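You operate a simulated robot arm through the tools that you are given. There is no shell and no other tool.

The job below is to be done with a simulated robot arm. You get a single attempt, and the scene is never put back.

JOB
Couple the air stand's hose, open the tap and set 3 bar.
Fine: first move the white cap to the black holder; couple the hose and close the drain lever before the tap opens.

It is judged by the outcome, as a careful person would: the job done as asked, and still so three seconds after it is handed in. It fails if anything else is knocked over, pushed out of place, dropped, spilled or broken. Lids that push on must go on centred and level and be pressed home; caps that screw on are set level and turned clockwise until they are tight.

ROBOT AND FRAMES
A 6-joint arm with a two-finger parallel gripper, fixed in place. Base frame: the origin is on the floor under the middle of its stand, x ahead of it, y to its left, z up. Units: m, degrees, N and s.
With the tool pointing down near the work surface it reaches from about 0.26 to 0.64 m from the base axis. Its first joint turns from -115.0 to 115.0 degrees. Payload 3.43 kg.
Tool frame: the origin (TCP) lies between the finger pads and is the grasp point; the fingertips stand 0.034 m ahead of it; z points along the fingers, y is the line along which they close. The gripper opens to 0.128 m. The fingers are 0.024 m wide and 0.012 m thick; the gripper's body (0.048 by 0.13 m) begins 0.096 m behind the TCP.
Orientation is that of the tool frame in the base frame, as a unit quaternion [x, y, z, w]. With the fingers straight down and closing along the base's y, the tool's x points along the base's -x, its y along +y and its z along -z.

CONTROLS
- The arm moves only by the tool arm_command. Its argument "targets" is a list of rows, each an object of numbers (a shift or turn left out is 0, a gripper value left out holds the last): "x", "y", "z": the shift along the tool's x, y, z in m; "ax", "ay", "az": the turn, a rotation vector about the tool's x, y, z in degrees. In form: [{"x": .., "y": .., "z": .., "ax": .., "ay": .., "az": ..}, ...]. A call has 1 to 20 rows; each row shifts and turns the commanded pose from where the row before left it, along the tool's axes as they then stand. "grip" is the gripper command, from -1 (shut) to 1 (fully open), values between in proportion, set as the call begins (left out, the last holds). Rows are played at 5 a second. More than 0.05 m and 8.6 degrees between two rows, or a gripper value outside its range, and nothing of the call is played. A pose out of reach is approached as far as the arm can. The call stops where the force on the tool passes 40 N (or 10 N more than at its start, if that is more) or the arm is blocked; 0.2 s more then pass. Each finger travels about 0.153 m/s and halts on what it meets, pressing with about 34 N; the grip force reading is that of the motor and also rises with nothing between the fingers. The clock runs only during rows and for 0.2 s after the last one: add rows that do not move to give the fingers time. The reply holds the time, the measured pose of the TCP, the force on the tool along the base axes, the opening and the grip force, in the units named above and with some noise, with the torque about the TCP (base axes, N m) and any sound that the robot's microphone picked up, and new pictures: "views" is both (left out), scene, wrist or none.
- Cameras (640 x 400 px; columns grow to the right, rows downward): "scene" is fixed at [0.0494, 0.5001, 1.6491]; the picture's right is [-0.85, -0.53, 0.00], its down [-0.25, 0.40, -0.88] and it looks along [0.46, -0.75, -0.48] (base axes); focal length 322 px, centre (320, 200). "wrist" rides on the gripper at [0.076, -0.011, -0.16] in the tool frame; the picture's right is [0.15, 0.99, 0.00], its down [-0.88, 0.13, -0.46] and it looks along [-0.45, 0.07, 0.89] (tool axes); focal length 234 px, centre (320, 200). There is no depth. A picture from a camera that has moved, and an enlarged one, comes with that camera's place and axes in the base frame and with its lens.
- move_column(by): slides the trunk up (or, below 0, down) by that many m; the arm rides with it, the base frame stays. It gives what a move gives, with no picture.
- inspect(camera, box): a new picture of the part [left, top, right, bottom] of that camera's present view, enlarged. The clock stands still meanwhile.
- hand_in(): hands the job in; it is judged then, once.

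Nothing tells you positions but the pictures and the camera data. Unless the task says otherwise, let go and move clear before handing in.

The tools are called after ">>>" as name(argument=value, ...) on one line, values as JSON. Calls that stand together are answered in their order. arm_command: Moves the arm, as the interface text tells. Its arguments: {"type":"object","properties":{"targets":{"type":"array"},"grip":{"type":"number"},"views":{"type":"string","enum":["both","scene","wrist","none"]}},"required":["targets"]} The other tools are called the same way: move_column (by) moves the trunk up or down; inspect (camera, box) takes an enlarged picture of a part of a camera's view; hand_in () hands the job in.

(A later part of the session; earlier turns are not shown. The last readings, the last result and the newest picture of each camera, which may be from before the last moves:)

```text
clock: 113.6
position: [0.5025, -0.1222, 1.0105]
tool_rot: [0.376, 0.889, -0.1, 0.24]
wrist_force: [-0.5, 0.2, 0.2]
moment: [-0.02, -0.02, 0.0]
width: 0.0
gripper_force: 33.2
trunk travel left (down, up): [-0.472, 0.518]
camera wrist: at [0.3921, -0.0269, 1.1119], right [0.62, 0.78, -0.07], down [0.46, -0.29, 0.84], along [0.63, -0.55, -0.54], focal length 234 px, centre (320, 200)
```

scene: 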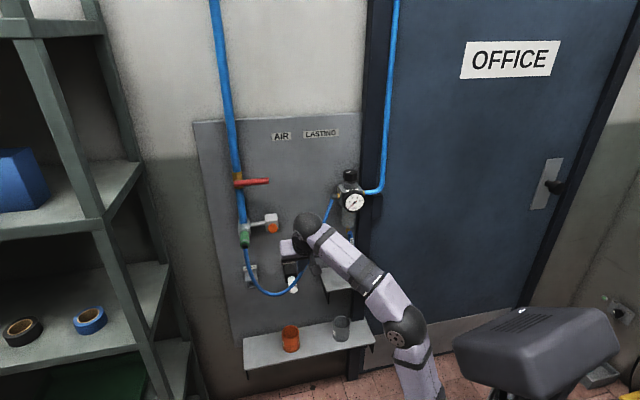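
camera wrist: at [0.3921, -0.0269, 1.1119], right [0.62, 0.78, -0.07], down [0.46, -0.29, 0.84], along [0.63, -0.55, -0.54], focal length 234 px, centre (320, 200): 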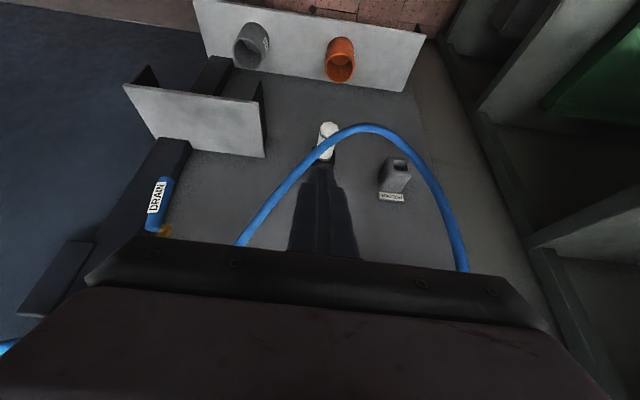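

>>> arm_command(targets=[{"x": 0.011, "y": -0.0374, "z": -0.0008}, {"x": 0.011, "y": -0.0374, "z": -0.0008}, {"x": 0.011, "y": -0.0374, "z": -0.0008}, {"x": 0.011, "y": -0.0374, "z": -0.0008}, {"x": 0}], views="wrist")

>>> inspect(camera="wrist", box=[190, 60, 370, 260])

```text
clock: 114.8
position: [0.3654, -0.1976, 0.9904]
tool_rot: [0.375, 0.889, -0.1, 0.241]
wrist_force: [-0.7, 0.3, -0.4]
moment: [0.0, 0.0, 0.05]
width: 0.0002
gripper_force: 33.0
trunk travel left (down, up): [-0.472, 0.518]
camera wrist: at [0.2552, -0.1026, 1.0906], right [0.62, 0.78, -0.07], down [0.46, -0.29, 0.84], along [0.63, -0.55, -0.54], focal length 234 px, centre (320, 200)
```

wrist: 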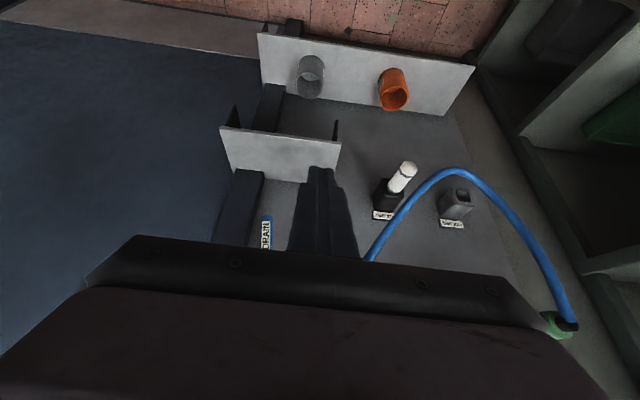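

```text
2.00 times, centred on (280, 160) of wrist
camera zoom: at [0.2552, -0.1026, 1.0906], right [0.62, 0.78, -0.07], down [0.46, -0.29, 0.84], along [0.63, -0.55, -0.54], focal length 468 px, centre (400, 280)
```

zoom: 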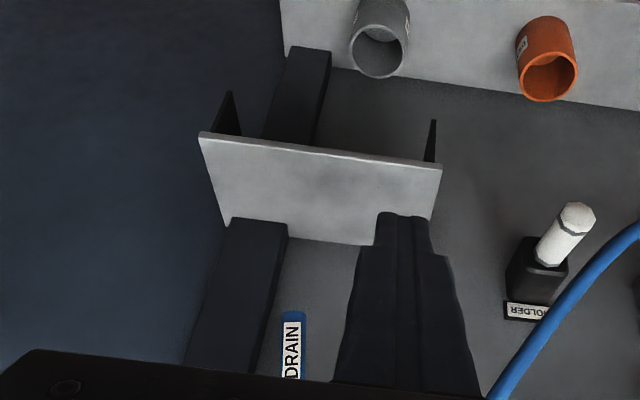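

>>> arm_command(targets=[{"x": -0.0345, "z": 0.0201}, {"ay": -7.5}, {"ay": -7.5}, {"x": -0.0283, "z": 0.0283}, {"ay": -7.5}, {"ay": -7.5}, {"x": 0}], views="both")

>>> inspect(camera="wrist", box=[180, 60, 380, 240])

```text
clock: 116.4
position: [0.4355, -0.2602, 0.9928]
tool_rot: [0.337, 0.797, -0.193, 0.463]
wrist_force: [-0.6, 0.0, 0.6]
moment: [0.0, -0.02, -0.02]
width: 0.0003
gripper_force: 32.9
out of reach, approached as far as the arm can: row 3, 6
trunk travel left (down, up): [-0.472, 0.518]
camera wrist: at [0.3043, -0.1434, 1.007], right [0.66, 0.74, -0.12], down [0.12, 0.06, 0.99], along [0.74, -0.67, -0.05], focal length 234 px, centre (320, 200)
```

scene: 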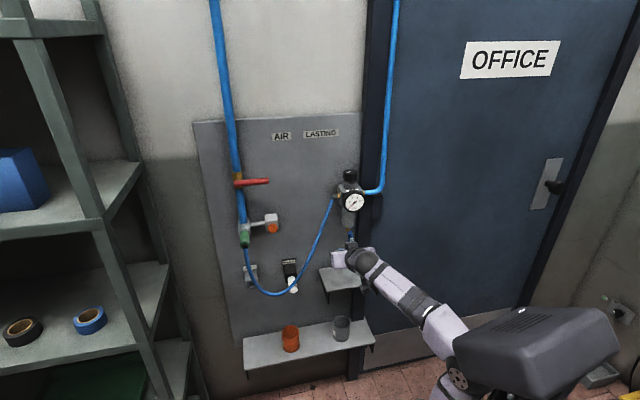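
wrist: 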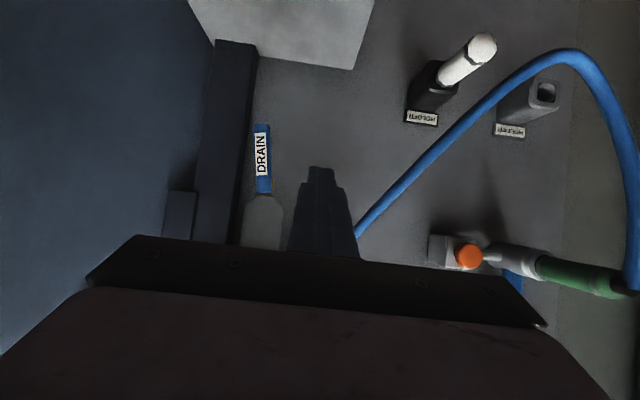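

```text
2.22 times, centred on (280, 150) of wrist
camera zoom: at [0.3043, -0.1434, 1.007], right [0.66, 0.74, -0.12], down [0.12, 0.06, 0.99], along [0.74, -0.67, -0.05], focal length 520 px, centre (409, 311)
```

zoom: 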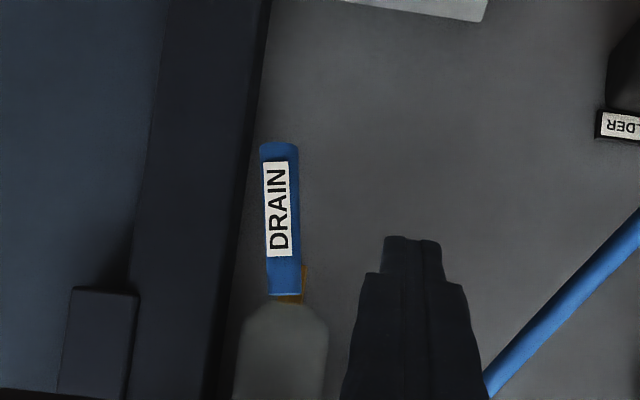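

The lever runs from about (a'=0.062, z=0.99) at its pivot to (0.045, 0.91) at its free end. I'll bring the closed fingertips in just left of its lower half.

>>> arm_command(targets=[{"x": 0.0015, "y": -0.0098, "z": 0.0279}, {"x": 0.0015, "y": -0.0098, "z": 0.0279}, {"x": 0.0015, "y": -0.0098, "z": 0.0279}, {"x": 0.0015, "y": -0.0098, "z": 0.0279}, {"x": 0}], views="both")

>>> inspect(camera="wrist", box=[220, 100, 380, 240])

>>> inspect(camera="scene", box=[310, 190, 400, 270])

```text
clock: 117.6
position: [0.4722, -0.354, 0.9333]
tool_rot: [0.337, 0.797, -0.193, 0.463]
wrist_force: [-0.1, -0.4, -0.4]
moment: [0.01, 0.01, -0.05]
width: 0.0001
gripper_force: 32.9
trunk travel left (down, up): [-0.472, 0.518]
camera wrist: at [0.3413, -0.2372, 0.9469], right [0.66, 0.74, -0.12], down [0.12, 0.06, 0.99], along [0.74, -0.67, -0.05], focal length 234 px, centre (320, 200)
```

scene: 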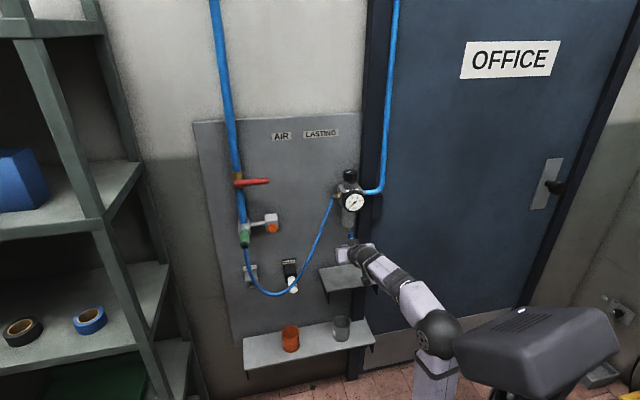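
wrist: 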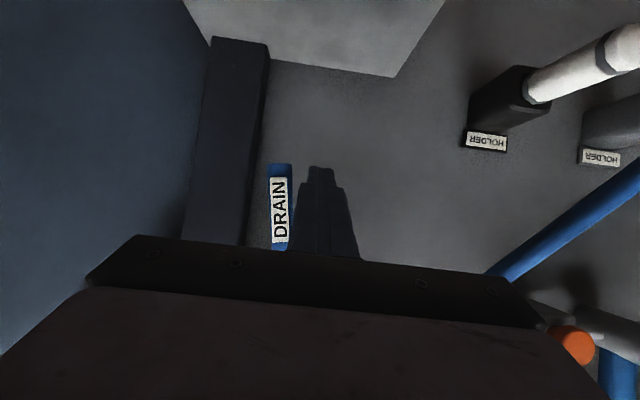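

```text
2.86 times, centred on (300, 170) of wrist
camera zoom: at [0.3413, -0.2372, 0.9469], right [0.66, 0.74, -0.12], down [0.12, 0.06, 0.99], along [0.74, -0.67, -0.05], focal length 669 px, centre (377, 286)
```

zoom: 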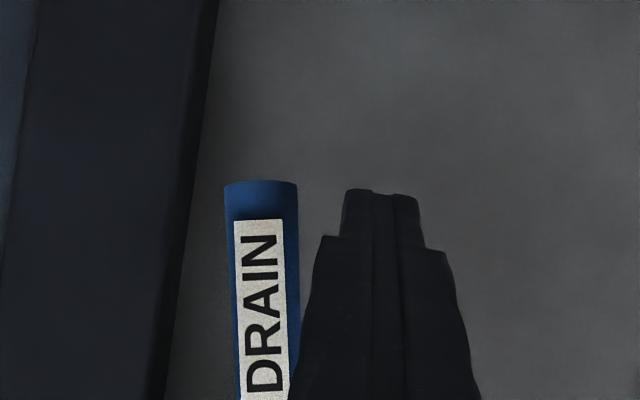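

```text
5.00 times, centred on (355, 230) of scene
camera zoom: at [0.0494, 0.5001, 1.6491], right [-0.85, -0.53, 0.0], down [-0.25, 0.4, -0.88], along [0.46, -0.75, -0.48], focal length 1608 px, centre (145, 50)
```

zoom: 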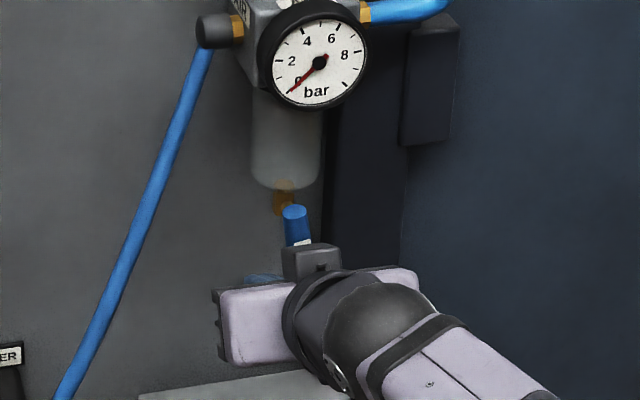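

The finger is just left of the lever. I'll nudge right in small steps to find out which way it turns.

>>> arm_command(targets=[{"y": -0.008}, {"y": -0.006}, {"x": 0}], views="none")

>>> arm_command(targets=[{"y": -0.005}, {"y": -0.004}, {"x": 0}], views="wrist")

>>> inspect(camera="wrist", box=[220, 100, 380, 240])

```text
clock: 118.4
position: [0.4606, -0.3644, 0.932]
tool_rot: [0.338, 0.797, -0.194, 0.462]
wrist_force: [1.0, 1.0, 0.7]
moment: [0.01, -0.04, -0.02]
width: 0.0001
gripper_force: 32.6
trunk travel left (down, up): [-0.472, 0.518]
```

```text
clock: 119.2
position: [0.4548, -0.3713, 0.9324]
tool_rot: [0.338, 0.796, -0.194, 0.463]
wrist_force: [-0.6, 0.0, 0.8]
moment: [-0.01, -0.01, 0.02]
width: 0.0001
gripper_force: 33.7
trunk travel left (down, up): [-0.472, 0.518]
camera wrist: at [0.324, -0.2543, 0.9465], right [0.66, 0.74, -0.12], down [0.12, 0.06, 0.99], along [0.74, -0.67, -0.05], focal length 234 px, centre (320, 200)
```

wrist: 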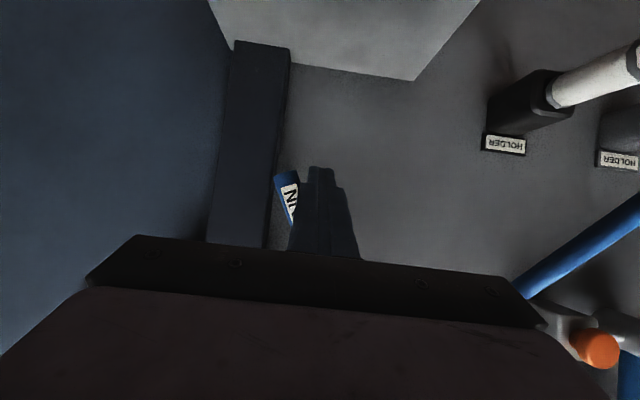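

```text
2.86 times, centred on (300, 170) of wrist
camera zoom: at [0.324, -0.2543, 0.9465], right [0.66, 0.74, -0.12], down [0.12, 0.06, 0.99], along [0.74, -0.67, -0.05], focal length 669 px, centre (377, 286)
```

zoom: 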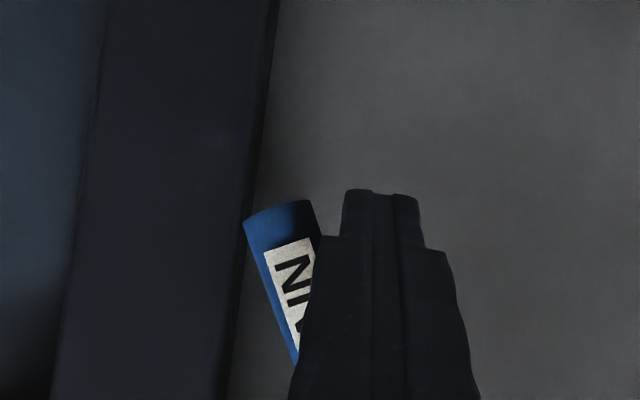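

The lever turns freely to the right, so that is the closing direction. I'll follow its arc round towards horizontal.

>>> arm_command(targets=[{"x": -0.0066, "y": -0.0049, "z": -0.0038}, {"x": -0.0036, "y": -0.0136, "z": -0.0021}, {"x": -0.0068, "y": -0.0121, "z": -0.0039}, {"x": 0}], views="wrist")

>>> inspect(camera="wrist", box=[200, 100, 380, 250])

```text
clock: 120.2
position: [0.4334, -0.3912, 0.9516]
tool_rot: [0.338, 0.796, -0.194, 0.462]
wrist_force: [-0.8, 0.5, 0.2]
moment: [0.02, -0.01, -0.03]
width: 0.0001
gripper_force: 33.0
trunk travel left (down, up): [-0.472, 0.518]
camera wrist: at [0.3024, -0.2752, 0.9664], right [0.66, 0.74, -0.12], down [0.12, 0.06, 0.99], along [0.74, -0.67, -0.05], focal length 234 px, centre (320, 200)
```

wrist: 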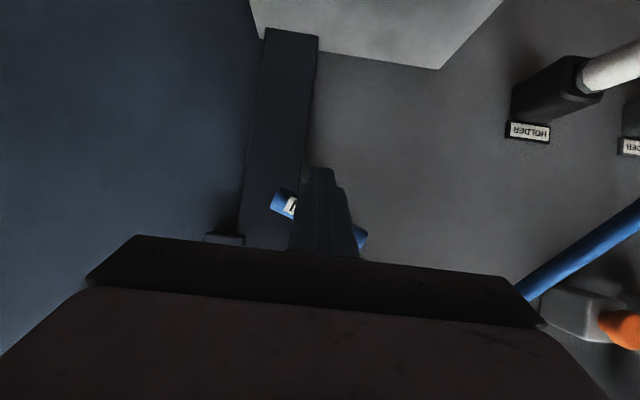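

```text
2.67 times, centred on (290, 175) of wrist
camera zoom: at [0.3024, -0.2752, 0.9664], right [0.66, 0.74, -0.12], down [0.12, 0.06, 0.99], along [0.74, -0.67, -0.05], focal length 624 px, centre (400, 267)
```

zoom: 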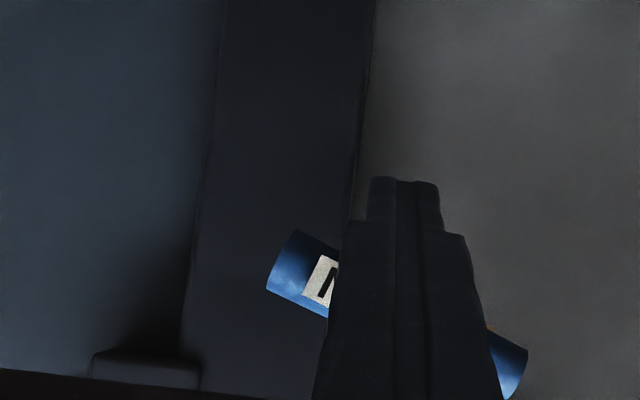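

>>> arm_command(targets=[{"x": -0.0092, "y": -0.0097, "z": -0.0053}, {"x": -0.0073, "y": -0.0047, "z": -0.0042}, {"x": 0}], views="wrist")

>>> inspect(camera="wrist", box=[200, 100, 380, 250])

>>> inspect(camera="scene", box=[310, 190, 400, 270])

```text
clock: 121.0
position: [0.4231, -0.4006, 0.9686]
tool_rot: [0.338, 0.799, -0.192, 0.458]
wrist_force: [-1.2, 12.1, -14.8]
moment: [0.04, 0.11, 0.07]
width: 0.0
gripper_force: 32.8
trunk travel left (down, up): [-0.472, 0.518]
camera wrist: at [0.2933, -0.2838, 0.983], right [0.66, 0.74, -0.12], down [0.13, 0.05, 0.99], along [0.74, -0.67, -0.06], focal length 234 px, centre (320, 200)
```

wrist: 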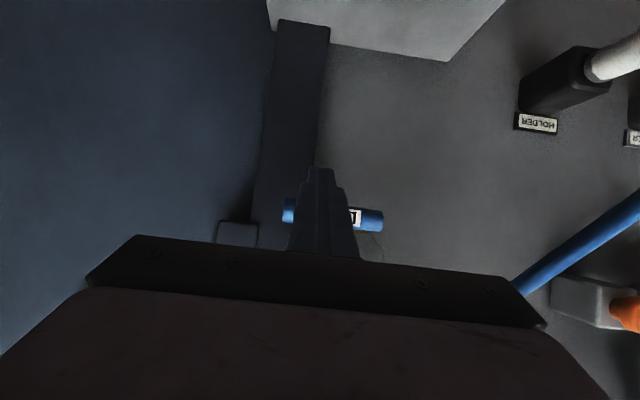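

```text
2.67 times, centred on (290, 175) of wrist
camera zoom: at [0.2933, -0.2838, 0.983], right [0.66, 0.74, -0.12], down [0.13, 0.05, 0.99], along [0.74, -0.67, -0.06], focal length 624 px, centre (400, 267)
```

zoom: 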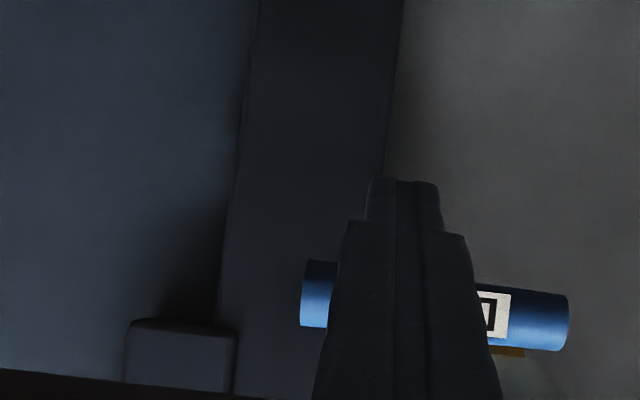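

```text
5.00 times, centred on (355, 230) of scene
camera zoom: at [0.0494, 0.5001, 1.6491], right [-0.85, -0.53, 0.0], down [-0.25, 0.4, -0.88], along [0.46, -0.75, -0.48], focal length 1608 px, centre (145, 50)
```

zoom: 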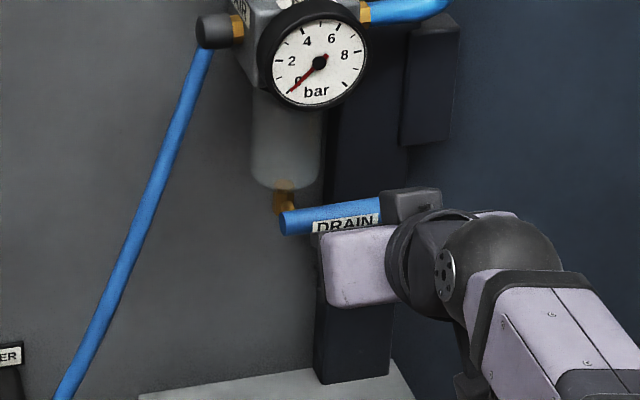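

The lever is horizontal and against its stop, with about 15 N on the finger. I'll drop the finger off it and back away to confirm it stays closed.

>>> arm_command(targets=[{"x": 0.0104, "z": 0.006}, {"x": 0.0087, "z": 0.005}, {"z": -0.03}, {"z": -0.03}, {"z": -0.03}, {"x": 0}], views="both")

>>> inspect(camera="scene", box=[310, 170, 400, 250])

>>> inspect(camera="wrist", box=[220, 100, 420, 250])

```text
clock: 122.4
position: [0.3686, -0.3455, 0.9937]
tool_rot: [0.336, 0.797, -0.193, 0.463]
wrist_force: [-0.1, 0.0, 0.3]
moment: [0.01, -0.02, 0.0]
width: 0.0
gripper_force: 32.7
trunk travel left (down, up): [-0.472, 0.518]
camera wrist: at [0.2373, -0.2289, 1.0072], right [0.66, 0.74, -0.12], down [0.12, 0.06, 0.99], along [0.74, -0.67, -0.05], focal length 234 px, centre (320, 200)
```

scene: 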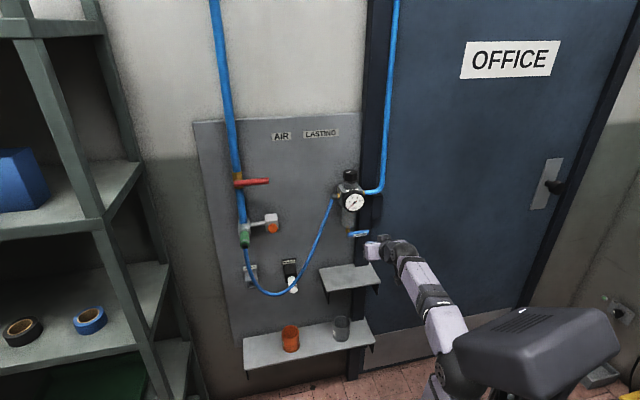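
wrist: 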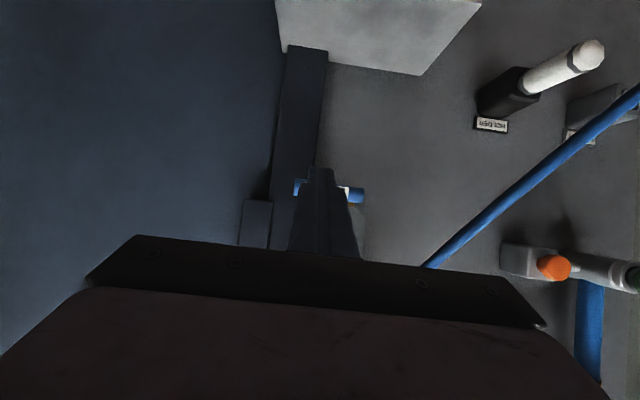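

```text
5.00 times, centred on (355, 210) of scene
camera zoom: at [0.0494, 0.5001, 1.6491], right [-0.85, -0.53, 0.0], down [-0.25, 0.4, -0.88], along [0.46, -0.75, -0.48], focal length 1608 px, centre (145, 150)
```

zoom: 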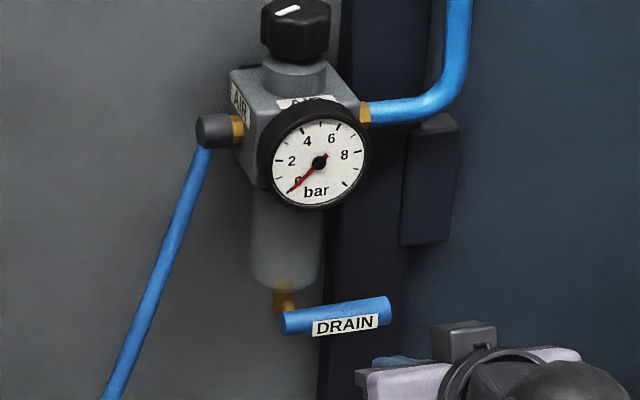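

```text
2.67 times, centred on (320, 175) of wrist
camera zoom: at [0.2373, -0.2289, 1.0072], right [0.66, 0.74, -0.12], down [0.12, 0.06, 0.99], along [0.74, -0.67, -0.05], focal length 624 px, centre (320, 267)
```

zoom: 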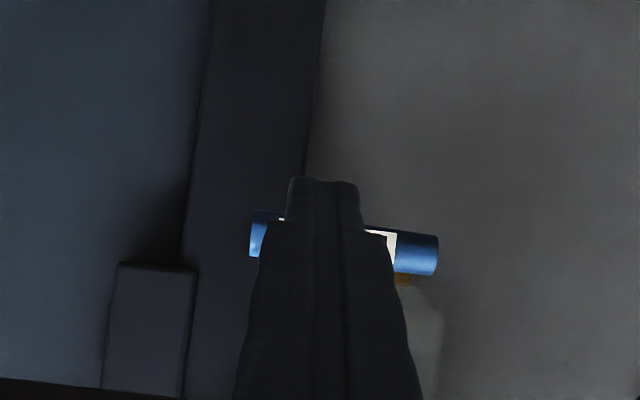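

The drain is closed and stays put. Next is the tap, so I'll back off, tuck the tool in and move across to look at the red lever.

>>> arm_command(targets=[{"ay": 7.5}, {"ay": 7.5}, {"ay": 7.5}, {"ay": 7.5}, {"x": 0.026, "z": -0.015}, {"x": 0.026, "z": -0.015}, {"y": 0.045}, {"y": 0.045}, {"y": 0.045}, {"y": 0.045}, {"y": 0.045}, {"x": 0}], views="none")

>>> move_column(by=0.3)

>>> arm_command(targets=[{"x": 0}], views="both")

```text
clock: 125.0
position: [0.49, -0.1459, 0.9954]
tool_rot: [0.377, 0.889, -0.1, 0.24]
wrist_force: [0.1, 0.7, -0.8]
moment: [-0.02, 0.05, 0.01]
width: 0.0
gripper_force: 32.0
trunk travel left (down, up): [-0.472, 0.518]
```

```text
clock: 128.0
position: [0.4897, -0.145, 1.2961]
tool_rot: [0.376, 0.889, -0.101, 0.241]
wrist_force: [0.0, 0.0, 0.1]
moment: [0.01, 0.0, 0.03]
width: 0.0
gripper_force: 33.0
trunk travel left (down, up): [-0.772, 0.218]
```

```text
clock: 128.4
position: [0.4887, -0.1458, 1.2959]
tool_rot: [0.376, 0.889, -0.099, 0.241]
wrist_force: [-0.2, 0.2, -0.3]
moment: [-0.01, -0.01, 0.0]
width: 0.0002
gripper_force: 32.8
trunk travel left (down, up): [-0.772, 0.218]
camera wrist: at [0.3794, -0.051, 1.3956], right [0.62, 0.78, -0.07], down [0.46, -0.29, 0.84], along [0.63, -0.55, -0.54], focal length 234 px, centre (320, 200)
```

scene: 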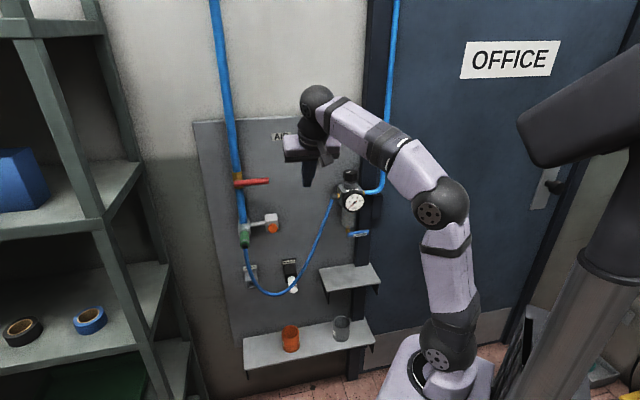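
wrist: 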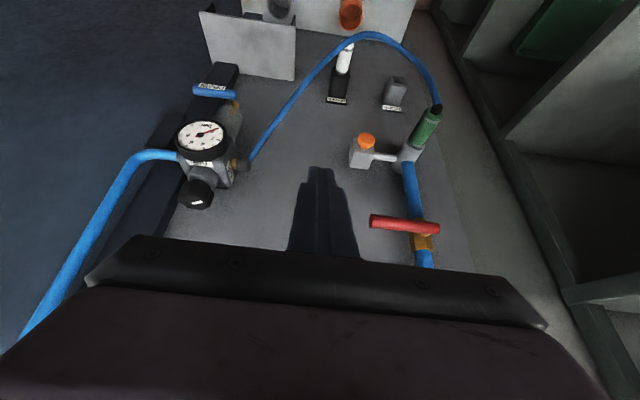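

>>> inspect(camera="wrist", box=[350, 180, 460, 280])

>>> inspect(camera="wrist", box=[160, 70, 280, 220])

>>> inspect(camera="scene", box=[220, 150, 290, 250])

```text
4.00 times, centred on (405, 230) of wrist
camera zoom: at [0.3794, -0.051, 1.3956], right [0.62, 0.78, -0.07], down [0.46, -0.29, 0.84], along [0.63, -0.55, -0.54], focal length 937 px, centre (-20, 80)
```

zoom: 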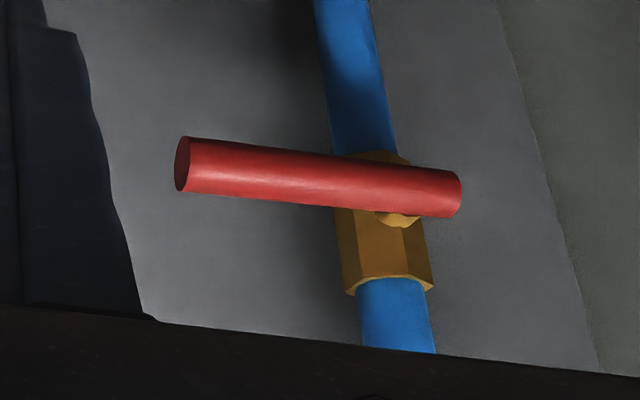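

```text
2.67 times, centred on (220, 145) of wrist
camera zoom: at [0.3794, -0.051, 1.3956], right [0.62, 0.78, -0.07], down [0.46, -0.29, 0.84], along [0.63, -0.55, -0.54], focal length 624 px, centre (587, 347)
```

zoom: 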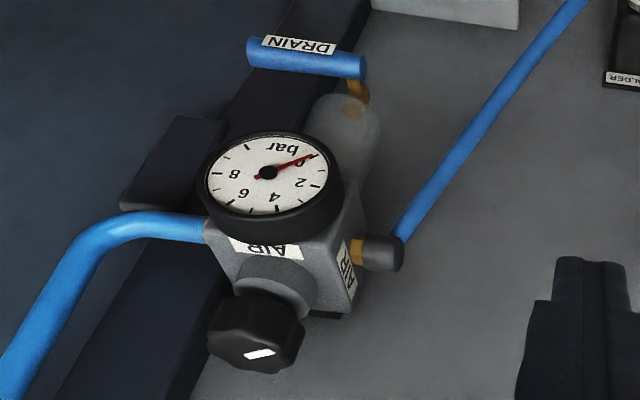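

```text
4.00 times, centred on (255, 200) of scene
camera zoom: at [0.0494, 0.5001, 1.6491], right [-0.85, -0.53, 0.0], down [-0.25, 0.4, -0.88], along [0.46, -0.75, -0.48], focal length 1286 px, centre (580, 200)
```

zoom: 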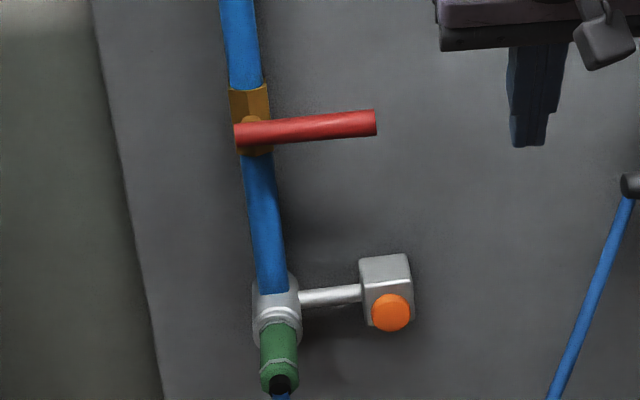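

The red lever lies along a' from 0.334 to 0.439 at z=1.222, with its pivot at the pipe end, and points right (closed). I'll pitch the tool flatter and bring the closed fingers above its free end to try it gently downward.

>>> arm_command(targets=[{"ay": -7.5}, {"ay": -7.5}, {"ay": -7.5}, {"ay": -7.5}, {"y": 0.0365}, {"y": 0.0365}, {"y": 0.0345}, {"x": 0}], views="wrist")

```text
clock: 130.2
position: [0.5667, -0.0715, 1.2926]
tool_rot: [0.338, 0.796, -0.194, 0.463]
wrist_force: [0.0, 0.1, -0.3]
moment: [0.01, 0.01, 0.01]
width: 0.0
gripper_force: 33.4
trunk travel left (down, up): [-0.772, 0.218]
camera wrist: at [0.436, 0.0452, 1.3071], right [0.66, 0.74, -0.12], down [0.12, 0.06, 0.99], along [0.74, -0.67, -0.05], focal length 234 px, centre (320, 200)
```

wrist: 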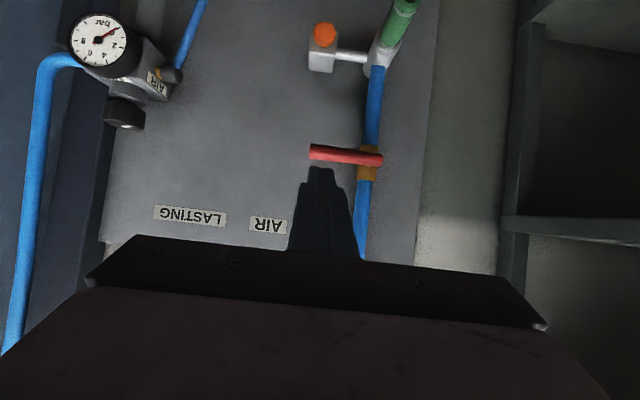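

>>> arm_command(targets=[{"x": -0.0159, "y": 0.0004, "z": 0.0314}, {"x": -0.0159, "y": 0.0004, "z": 0.0314}, {"x": -0.0159, "y": 0.0004, "z": 0.0314}, {"x": -0.0159, "y": 0.0004, "z": 0.0312}, {"x": 0}], views="both")

>>> inspect(camera="wrist", box=[240, 100, 440, 240])

```text
clock: 131.4
position: [0.6639, -0.1719, 1.2891]
tool_rot: [0.338, 0.796, -0.194, 0.463]
wrist_force: [-0.5, 0.6, 0.1]
moment: [0.0, -0.03, 0.0]
width: 0.0003
gripper_force: 32.8
trunk travel left (down, up): [-0.772, 0.218]
camera wrist: at [0.5333, -0.0552, 1.3028], right [0.66, 0.74, -0.12], down [0.12, 0.06, 0.99], along [0.74, -0.67, -0.05], focal length 234 px, centre (320, 200)
```

scene: 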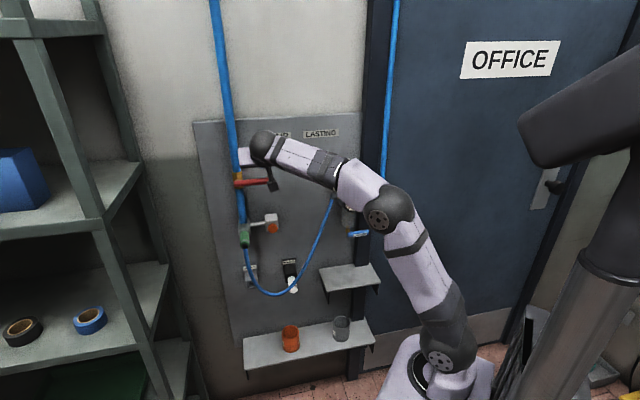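
wrist: 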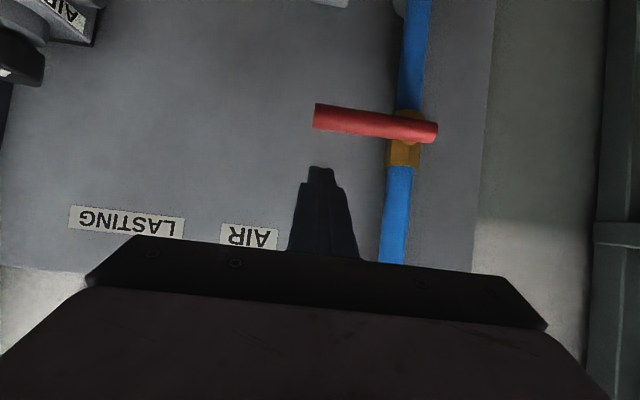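

```text
2.86 times, centred on (340, 170) of wrist
camera zoom: at [0.5333, -0.0552, 1.3028], right [0.66, 0.74, -0.12], down [0.12, 0.06, 0.99], along [0.74, -0.67, -0.05], focal length 669 px, centre (263, 286)
```

zoom: 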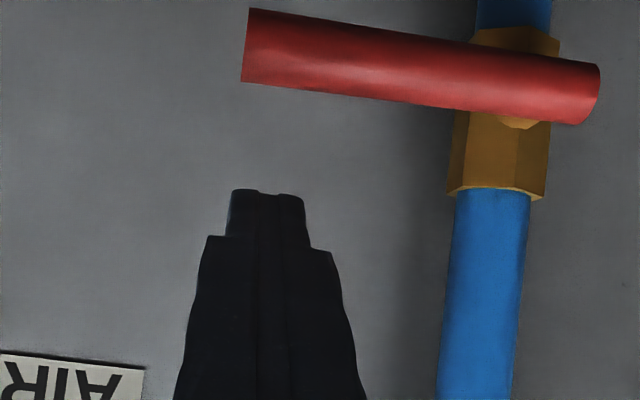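

>>> arm_command(targets=[{"x": 0.0108, "y": 0.004, "z": 0.0062}, {"x": 0.0108, "y": 0.003, "z": 0.0062}, {"x": 0}], views="none")

>>> arm_command(targets=[{"x": 0.0052, "z": 0.003}, {"x": 0.0052, "z": 0.003}, {"x": 0}], views="none")

>>> arm_command(targets=[{"x": 0.0043, "z": 0.0025}, {"x": 0.0043, "z": 0.0025}, {"x": 0}], views="wrist")

>>> inspect(camera="wrist", box=[240, 100, 440, 240])

```text
clock: 132.2
position: [0.6693, -0.167, 1.2644]
tool_rot: [0.337, 0.797, -0.194, 0.462]
wrist_force: [0.0, 0.3, 0.0]
moment: [0.01, -0.03, 0.01]
width: 0.0
gripper_force: 32.7
trunk travel left (down, up): [-0.772, 0.218]
```

```text
clock: 133.0
position: [0.6682, -0.1657, 1.2563]
tool_rot: [0.337, 0.795, -0.193, 0.466]
wrist_force: [1.5, -0.8, 13.9]
moment: [-0.28, -0.25, 0.0]
width: 0.0002
gripper_force: 33.3
trunk travel left (down, up): [-0.772, 0.218]
```

```text
clock: 133.8
position: [0.6638, -0.1622, 1.2518]
tool_rot: [0.337, 0.793, -0.192, 0.469]
wrist_force: [-13.8, 11.8, 25.8]
moment: [-0.11, -0.13, 0.01]
width: 0.0001
gripper_force: 32.9
trunk travel left (down, up): [-0.772, 0.218]
camera wrist: at [0.5327, -0.0443, 1.2629], right [0.66, 0.74, -0.12], down [0.11, 0.06, 0.99], along [0.74, -0.67, -0.04], focal length 234 px, centre (320, 200)
```

wrist: 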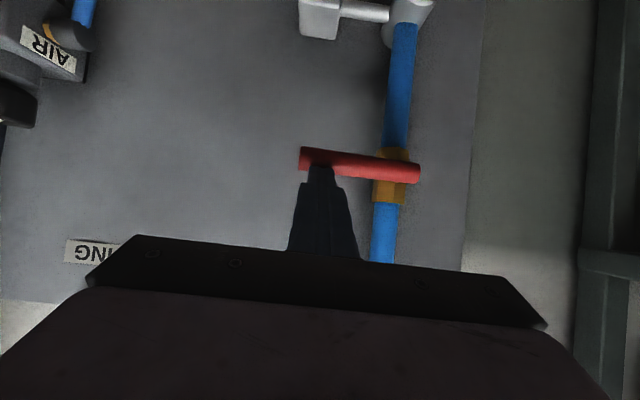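

```text
2.86 times, centred on (340, 170) of wrist
camera zoom: at [0.5327, -0.0443, 1.2629], right [0.66, 0.74, -0.12], down [0.11, 0.06, 0.99], along [0.74, -0.67, -0.04], focal length 669 px, centre (263, 286)
```

zoom: 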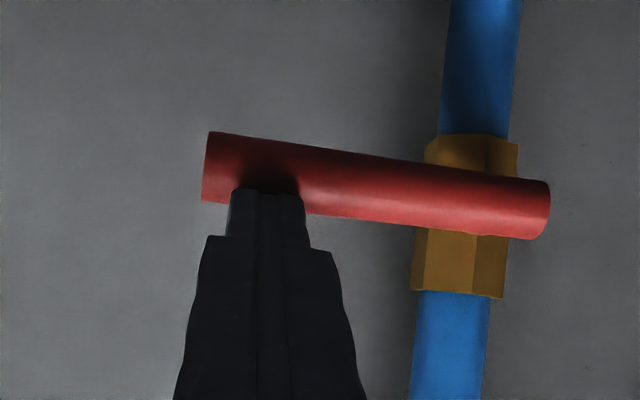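

It is firmly stopped going down, with no motion at 26 N. So it must open upward; I'll go round and push up from below.

>>> arm_command(targets=[{"x": -0.0087, "z": -0.005}, {"x": 0.0125, "z": -0.0217}, {"x": 0.0125, "z": -0.0217}, {"x": 0.0376, "z": 0.0217}, {"x": 0.0376, "z": 0.0217}, {"x": -0.0144, "z": 0.025}, {"x": -0.0144, "z": 0.025}, {"x": 0}], views="both")

>>> inspect(camera="wrist", box=[240, 100, 440, 240])

```text
clock: 135.6
position: [0.6766, -0.1694, 1.1655]
tool_rot: [0.337, 0.797, -0.194, 0.462]
wrist_force: [0.3, -0.5, 0.2]
moment: [0.01, 0.03, -0.02]
width: 0.0
gripper_force: 32.8
trunk travel left (down, up): [-0.772, 0.218]
camera wrist: at [0.5454, -0.0533, 1.1778], right [0.66, 0.74, -0.12], down [0.12, 0.06, 0.99], along [0.74, -0.67, -0.05], focal length 234 px, centre (320, 200)
```

scene: 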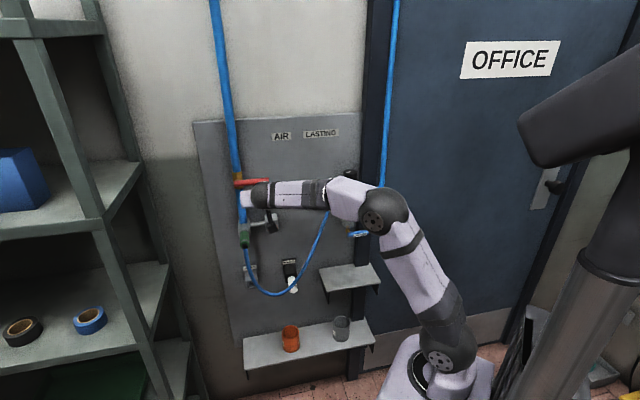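
wrist: 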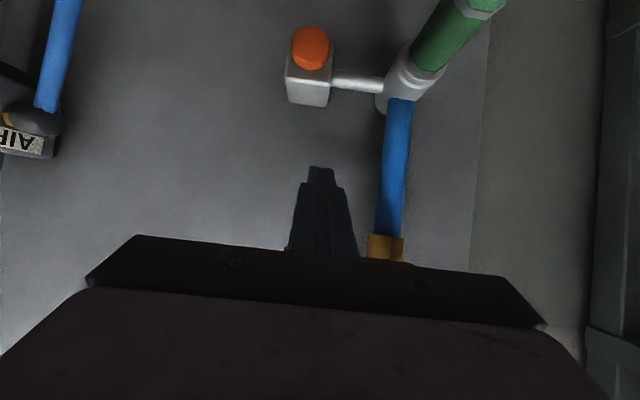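

```text
2.86 times, centred on (340, 170) of wrist
camera zoom: at [0.5454, -0.0533, 1.1778], right [0.66, 0.74, -0.12], down [0.12, 0.06, 0.99], along [0.74, -0.67, -0.05], focal length 669 px, centre (263, 286)
```

zoom: 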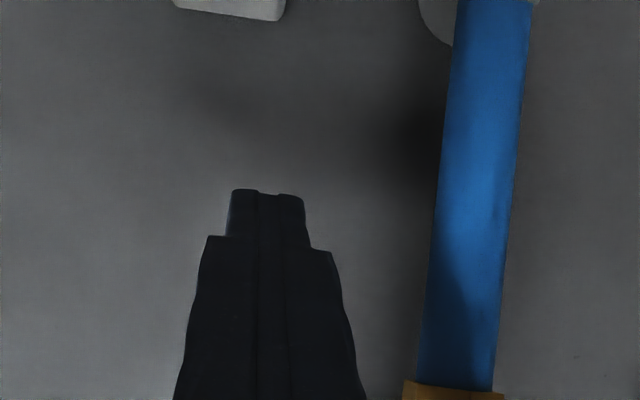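

>>> arm_command(targets=[{"x": -0.013, "z": -0.0075}, {"x": -0.013, "z": -0.0075}, {"x": 0}], views="none")

>>> arm_command(targets=[{"x": -0.0061, "y": -0.002, "z": -0.0035}, {"x": -0.0061, "y": -0.002, "z": -0.0035}, {"x": 0}], views="scene")

>>> inspect(camera="scene", box=[215, 150, 295, 220])

```text
clock: 136.4
position: [0.6771, -0.1708, 1.1943]
tool_rot: [0.336, 0.797, -0.193, 0.463]
wrist_force: [0.6, -0.6, -0.2]
moment: [0.01, -0.02, 0.02]
width: 0.0
gripper_force: 33.2
trunk travel left (down, up): [-0.772, 0.218]
```

```text
clock: 137.2
position: [0.6721, -0.1732, 1.2103]
tool_rot: [0.338, 0.797, -0.194, 0.462]
wrist_force: [0.1, 1.1, 0.0]
moment: [-0.02, 0.0, -0.04]
width: 0.0
gripper_force: 32.4
trunk travel left (down, up): [-0.772, 0.218]
```

scene: 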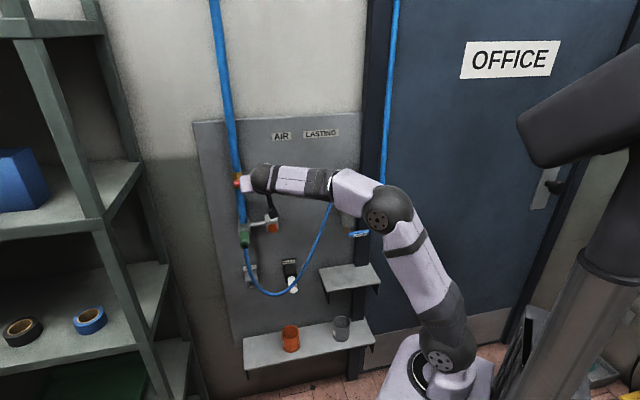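

```text
5.71 times, centred on (255, 185) of scene
camera zoom: at [0.0494, 0.5001, 1.6491], right [-0.85, -0.53, 0.0], down [-0.25, 0.4, -0.88], along [0.46, -0.75, -0.48], focal length 1837 px, centre (691, 286)
```

zoom: 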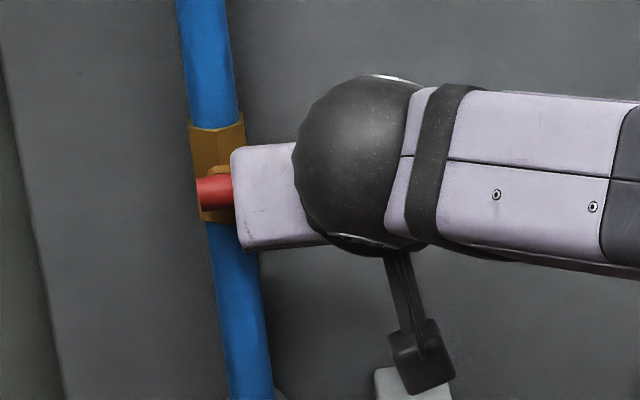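

>>> arm_command(targets=[{"x": -0.0124, "z": -0.0072}, {"x": -0.0124, "z": -0.0072}, {"x": 0}], views="scene")

>>> inspect(camera="scene", box=[215, 140, 295, 210])

>>> inspect(camera="wrist", box=[240, 120, 440, 260])

```text
clock: 138.0
position: [0.6737, -0.1739, 1.2402]
tool_rot: [0.337, 0.797, -0.194, 0.463]
wrist_force: [-0.3, 0.6, -0.4]
moment: [-0.01, 0.01, -0.03]
width: 0.0
gripper_force: 33.3
trunk travel left (down, up): [-0.772, 0.218]
```

scene: 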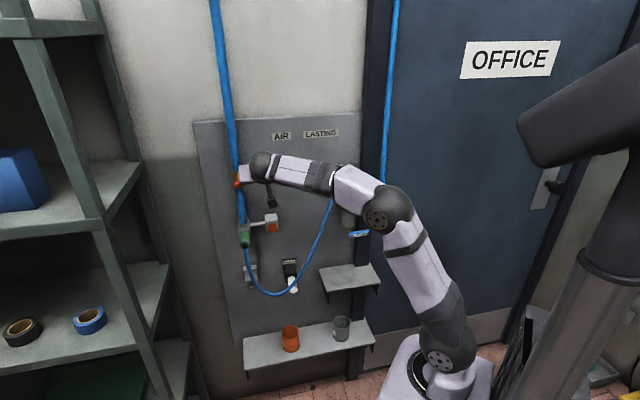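

```text
5.71 times, centred on (255, 175) of scene
camera zoom: at [0.0494, 0.5001, 1.6491], right [-0.85, -0.53, 0.0], down [-0.25, 0.4, -0.88], along [0.46, -0.75, -0.48], focal length 1837 px, centre (691, 343)
```

zoom: 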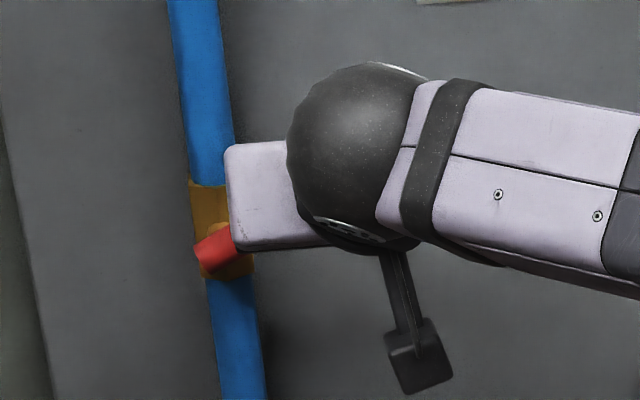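

```text
2.86 times, centred on (340, 190) of wrist
camera zoom: at [0.5421, -0.0571, 1.2528], right [0.66, 0.74, -0.12], down [0.12, 0.06, 0.99], along [0.74, -0.67, -0.05], focal length 669 px, centre (263, 229)
```

zoom: 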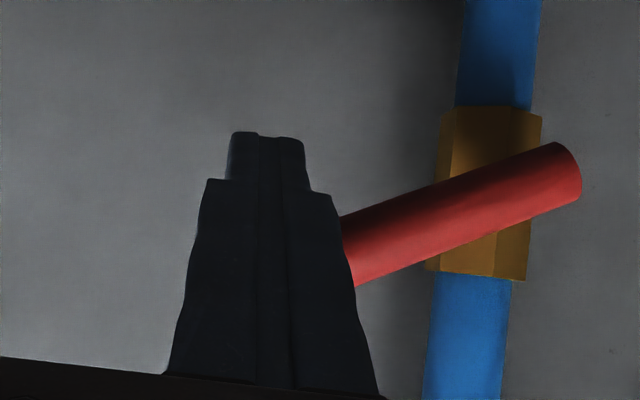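

The lever is turning upward freely. I'll continue along the arc until it lies along the pipe.

>>> arm_command(targets=[{"x": -0.0158, "y": 0.005, "z": -0.0091}, {"x": -0.0151, "y": 0.0115, "z": -0.0087}, {"x": -0.0118, "y": 0.0158, "z": -0.0068}, {"x": 0}], views="wrist")

>>> inspect(camera="wrist", box=[240, 120, 440, 260])

```text
clock: 139.0
position: [0.6957, -0.1512, 1.2886]
tool_rot: [0.337, 0.797, -0.194, 0.463]
wrist_force: [-0.3, -0.3, 0.6]
moment: [0.0, -0.03, 0.01]
width: 0.0001
gripper_force: 32.8
trunk travel left (down, up): [-0.772, 0.218]
camera wrist: at [0.5649, -0.0347, 1.3025], right [0.66, 0.74, -0.12], down [0.12, 0.06, 0.99], along [0.74, -0.67, -0.05], focal length 234 px, centre (320, 200)
```

wrist: 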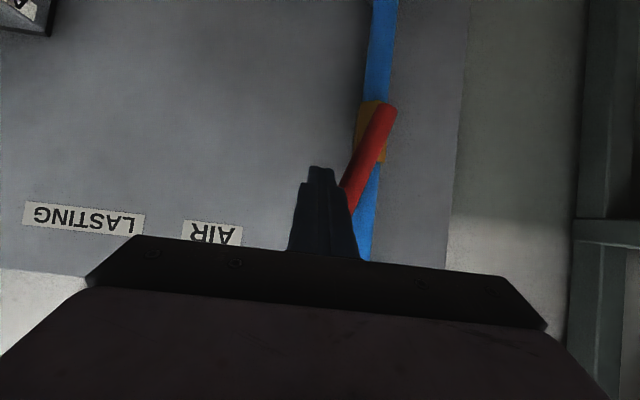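

```text
2.86 times, centred on (340, 190) of wrist
camera zoom: at [0.5649, -0.0347, 1.3025], right [0.66, 0.74, -0.12], down [0.12, 0.06, 0.99], along [0.74, -0.67, -0.05], focal length 669 px, centre (263, 229)
```

zoom: 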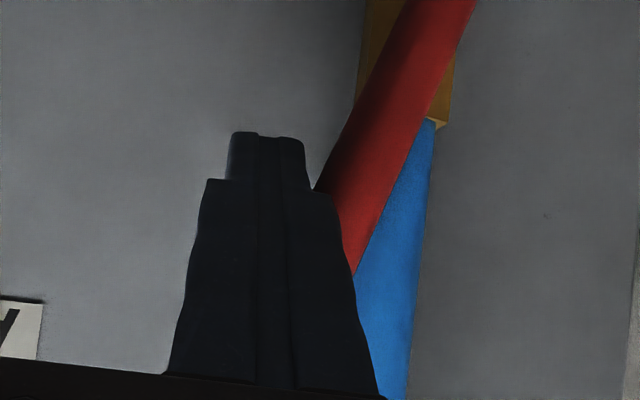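

>>> arm_command(targets=[{"x": -0.0037, "y": 0.0094, "z": -0.0021}, {"x": -0.0037, "y": 0.0094, "z": -0.0022}, {"x": 0}], views="none")

>>> arm_command(targets=[{"y": 0.004}, {"x": 0}], views="both")

>>> inspect(camera="wrist", box=[240, 80, 440, 260])

>>> inspect(camera="scene", box=[330, 165, 380, 245])

```text
clock: 139.8
position: [0.7088, -0.1384, 1.2964]
tool_rot: [0.338, 0.797, -0.193, 0.463]
wrist_force: [-0.5, -0.2, 0.4]
moment: [0.0, 0.0, 0.0]
width: 0.0002
gripper_force: 33.2
trunk travel left (down, up): [-0.772, 0.218]
```

```text
clock: 140.4
position: [0.7106, -0.1362, 1.2955]
tool_rot: [0.337, 0.797, -0.193, 0.463]
wrist_force: [0.0, -0.6, 0.0]
moment: [0.01, -0.03, -0.02]
width: 0.0
gripper_force: 32.5
trunk travel left (down, up): [-0.772, 0.218]
camera wrist: at [0.5804, -0.0183, 1.3099], right [0.66, 0.74, -0.12], down [0.12, 0.06, 0.99], along [0.74, -0.67, -0.05], focal length 234 px, centre (320, 200)
```

scene: 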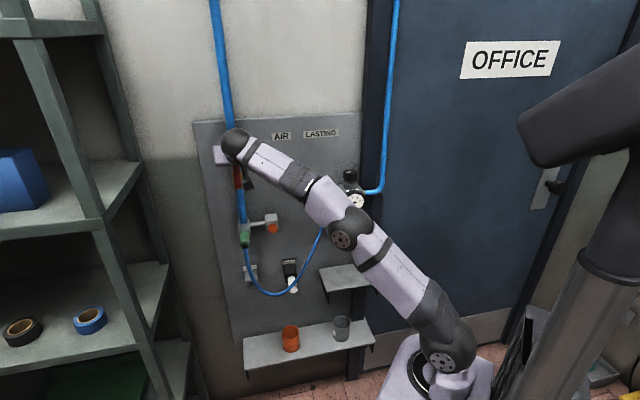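
wrist: 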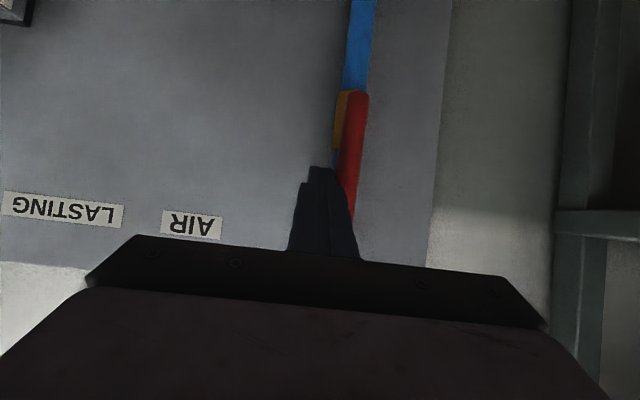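

```text
2.22 times, centred on (340, 170) of wrist
camera zoom: at [0.5804, -0.0183, 1.3099], right [0.66, 0.74, -0.12], down [0.12, 0.06, 0.99], along [0.74, -0.67, -0.05], focal length 520 px, centre (276, 267)
```

zoom: 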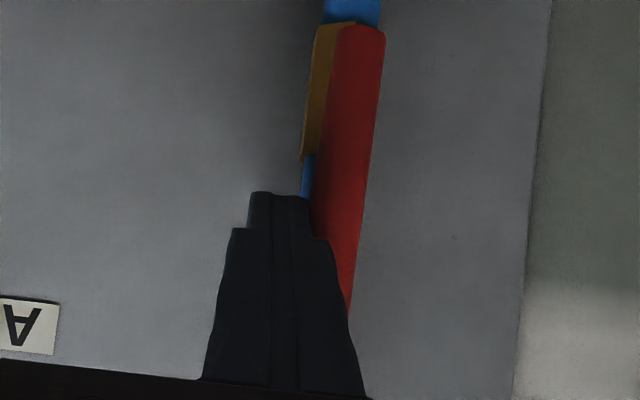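

```text
5.00 times, centred on (355, 205) of scene
camera zoom: at [0.0494, 0.5001, 1.6491], right [-0.85, -0.53, 0.0], down [-0.25, 0.4, -0.88], along [0.46, -0.75, -0.48], focal length 1608 px, centre (145, 175)
```

zoom: 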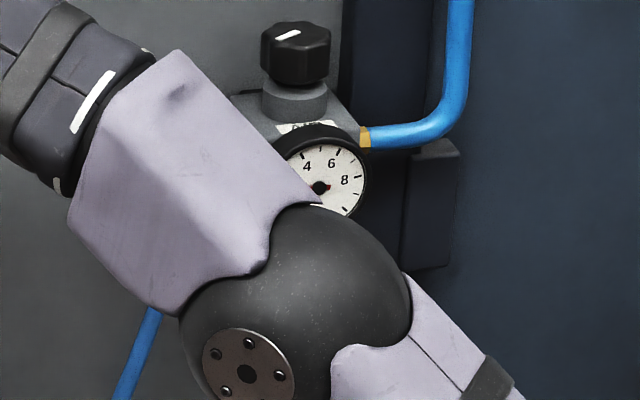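

>>> arm_command(targets=[{"y": 0.003}, {"x": 0}], views="none")

>>> arm_command(targets=[{"y": 0.003}, {"x": 0}], views="wrist")

>>> inspect(camera="wrist", box=[240, 80, 440, 260])

```text
clock: 141.0
position: [0.7131, -0.1331, 1.295]
tool_rot: [0.337, 0.795, -0.195, 0.464]
wrist_force: [-0.8, -1.7, 1.3]
moment: [0.01, -0.01, -0.02]
width: 0.0
gripper_force: 33.1
trunk travel left (down, up): [-0.772, 0.218]
```

```text
clock: 141.6
position: [0.714, -0.134, 1.2964]
tool_rot: [0.338, 0.796, -0.194, 0.463]
wrist_force: [-7.4, -5.9, -0.8]
moment: [-0.11, 0.11, -0.18]
width: 0.0
gripper_force: 33.4
trunk travel left (down, up): [-0.772, 0.218]
camera wrist: at [0.5834, -0.016, 1.3102], right [0.66, 0.74, -0.12], down [0.12, 0.06, 0.99], along [0.74, -0.67, -0.05], focal length 234 px, centre (320, 200)
```

wrist: 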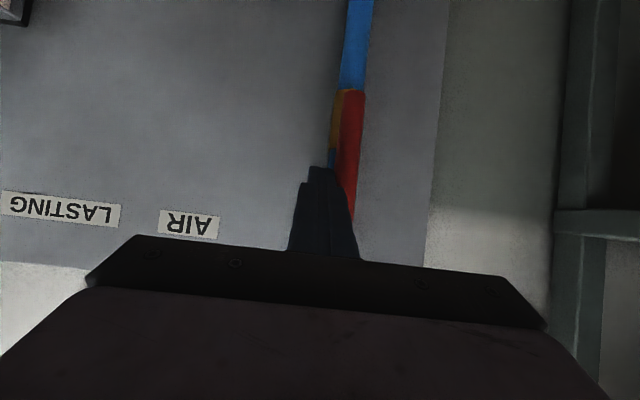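

```text
2.22 times, centred on (340, 170) of wrist
camera zoom: at [0.5834, -0.016, 1.3102], right [0.66, 0.74, -0.12], down [0.12, 0.06, 0.99], along [0.74, -0.67, -0.05], focal length 520 px, centre (276, 267)
```

zoom: 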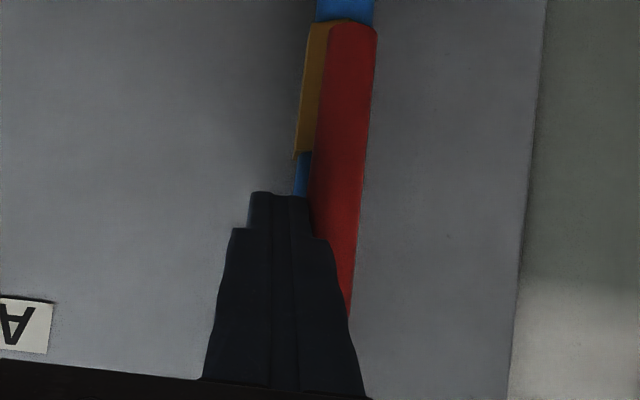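

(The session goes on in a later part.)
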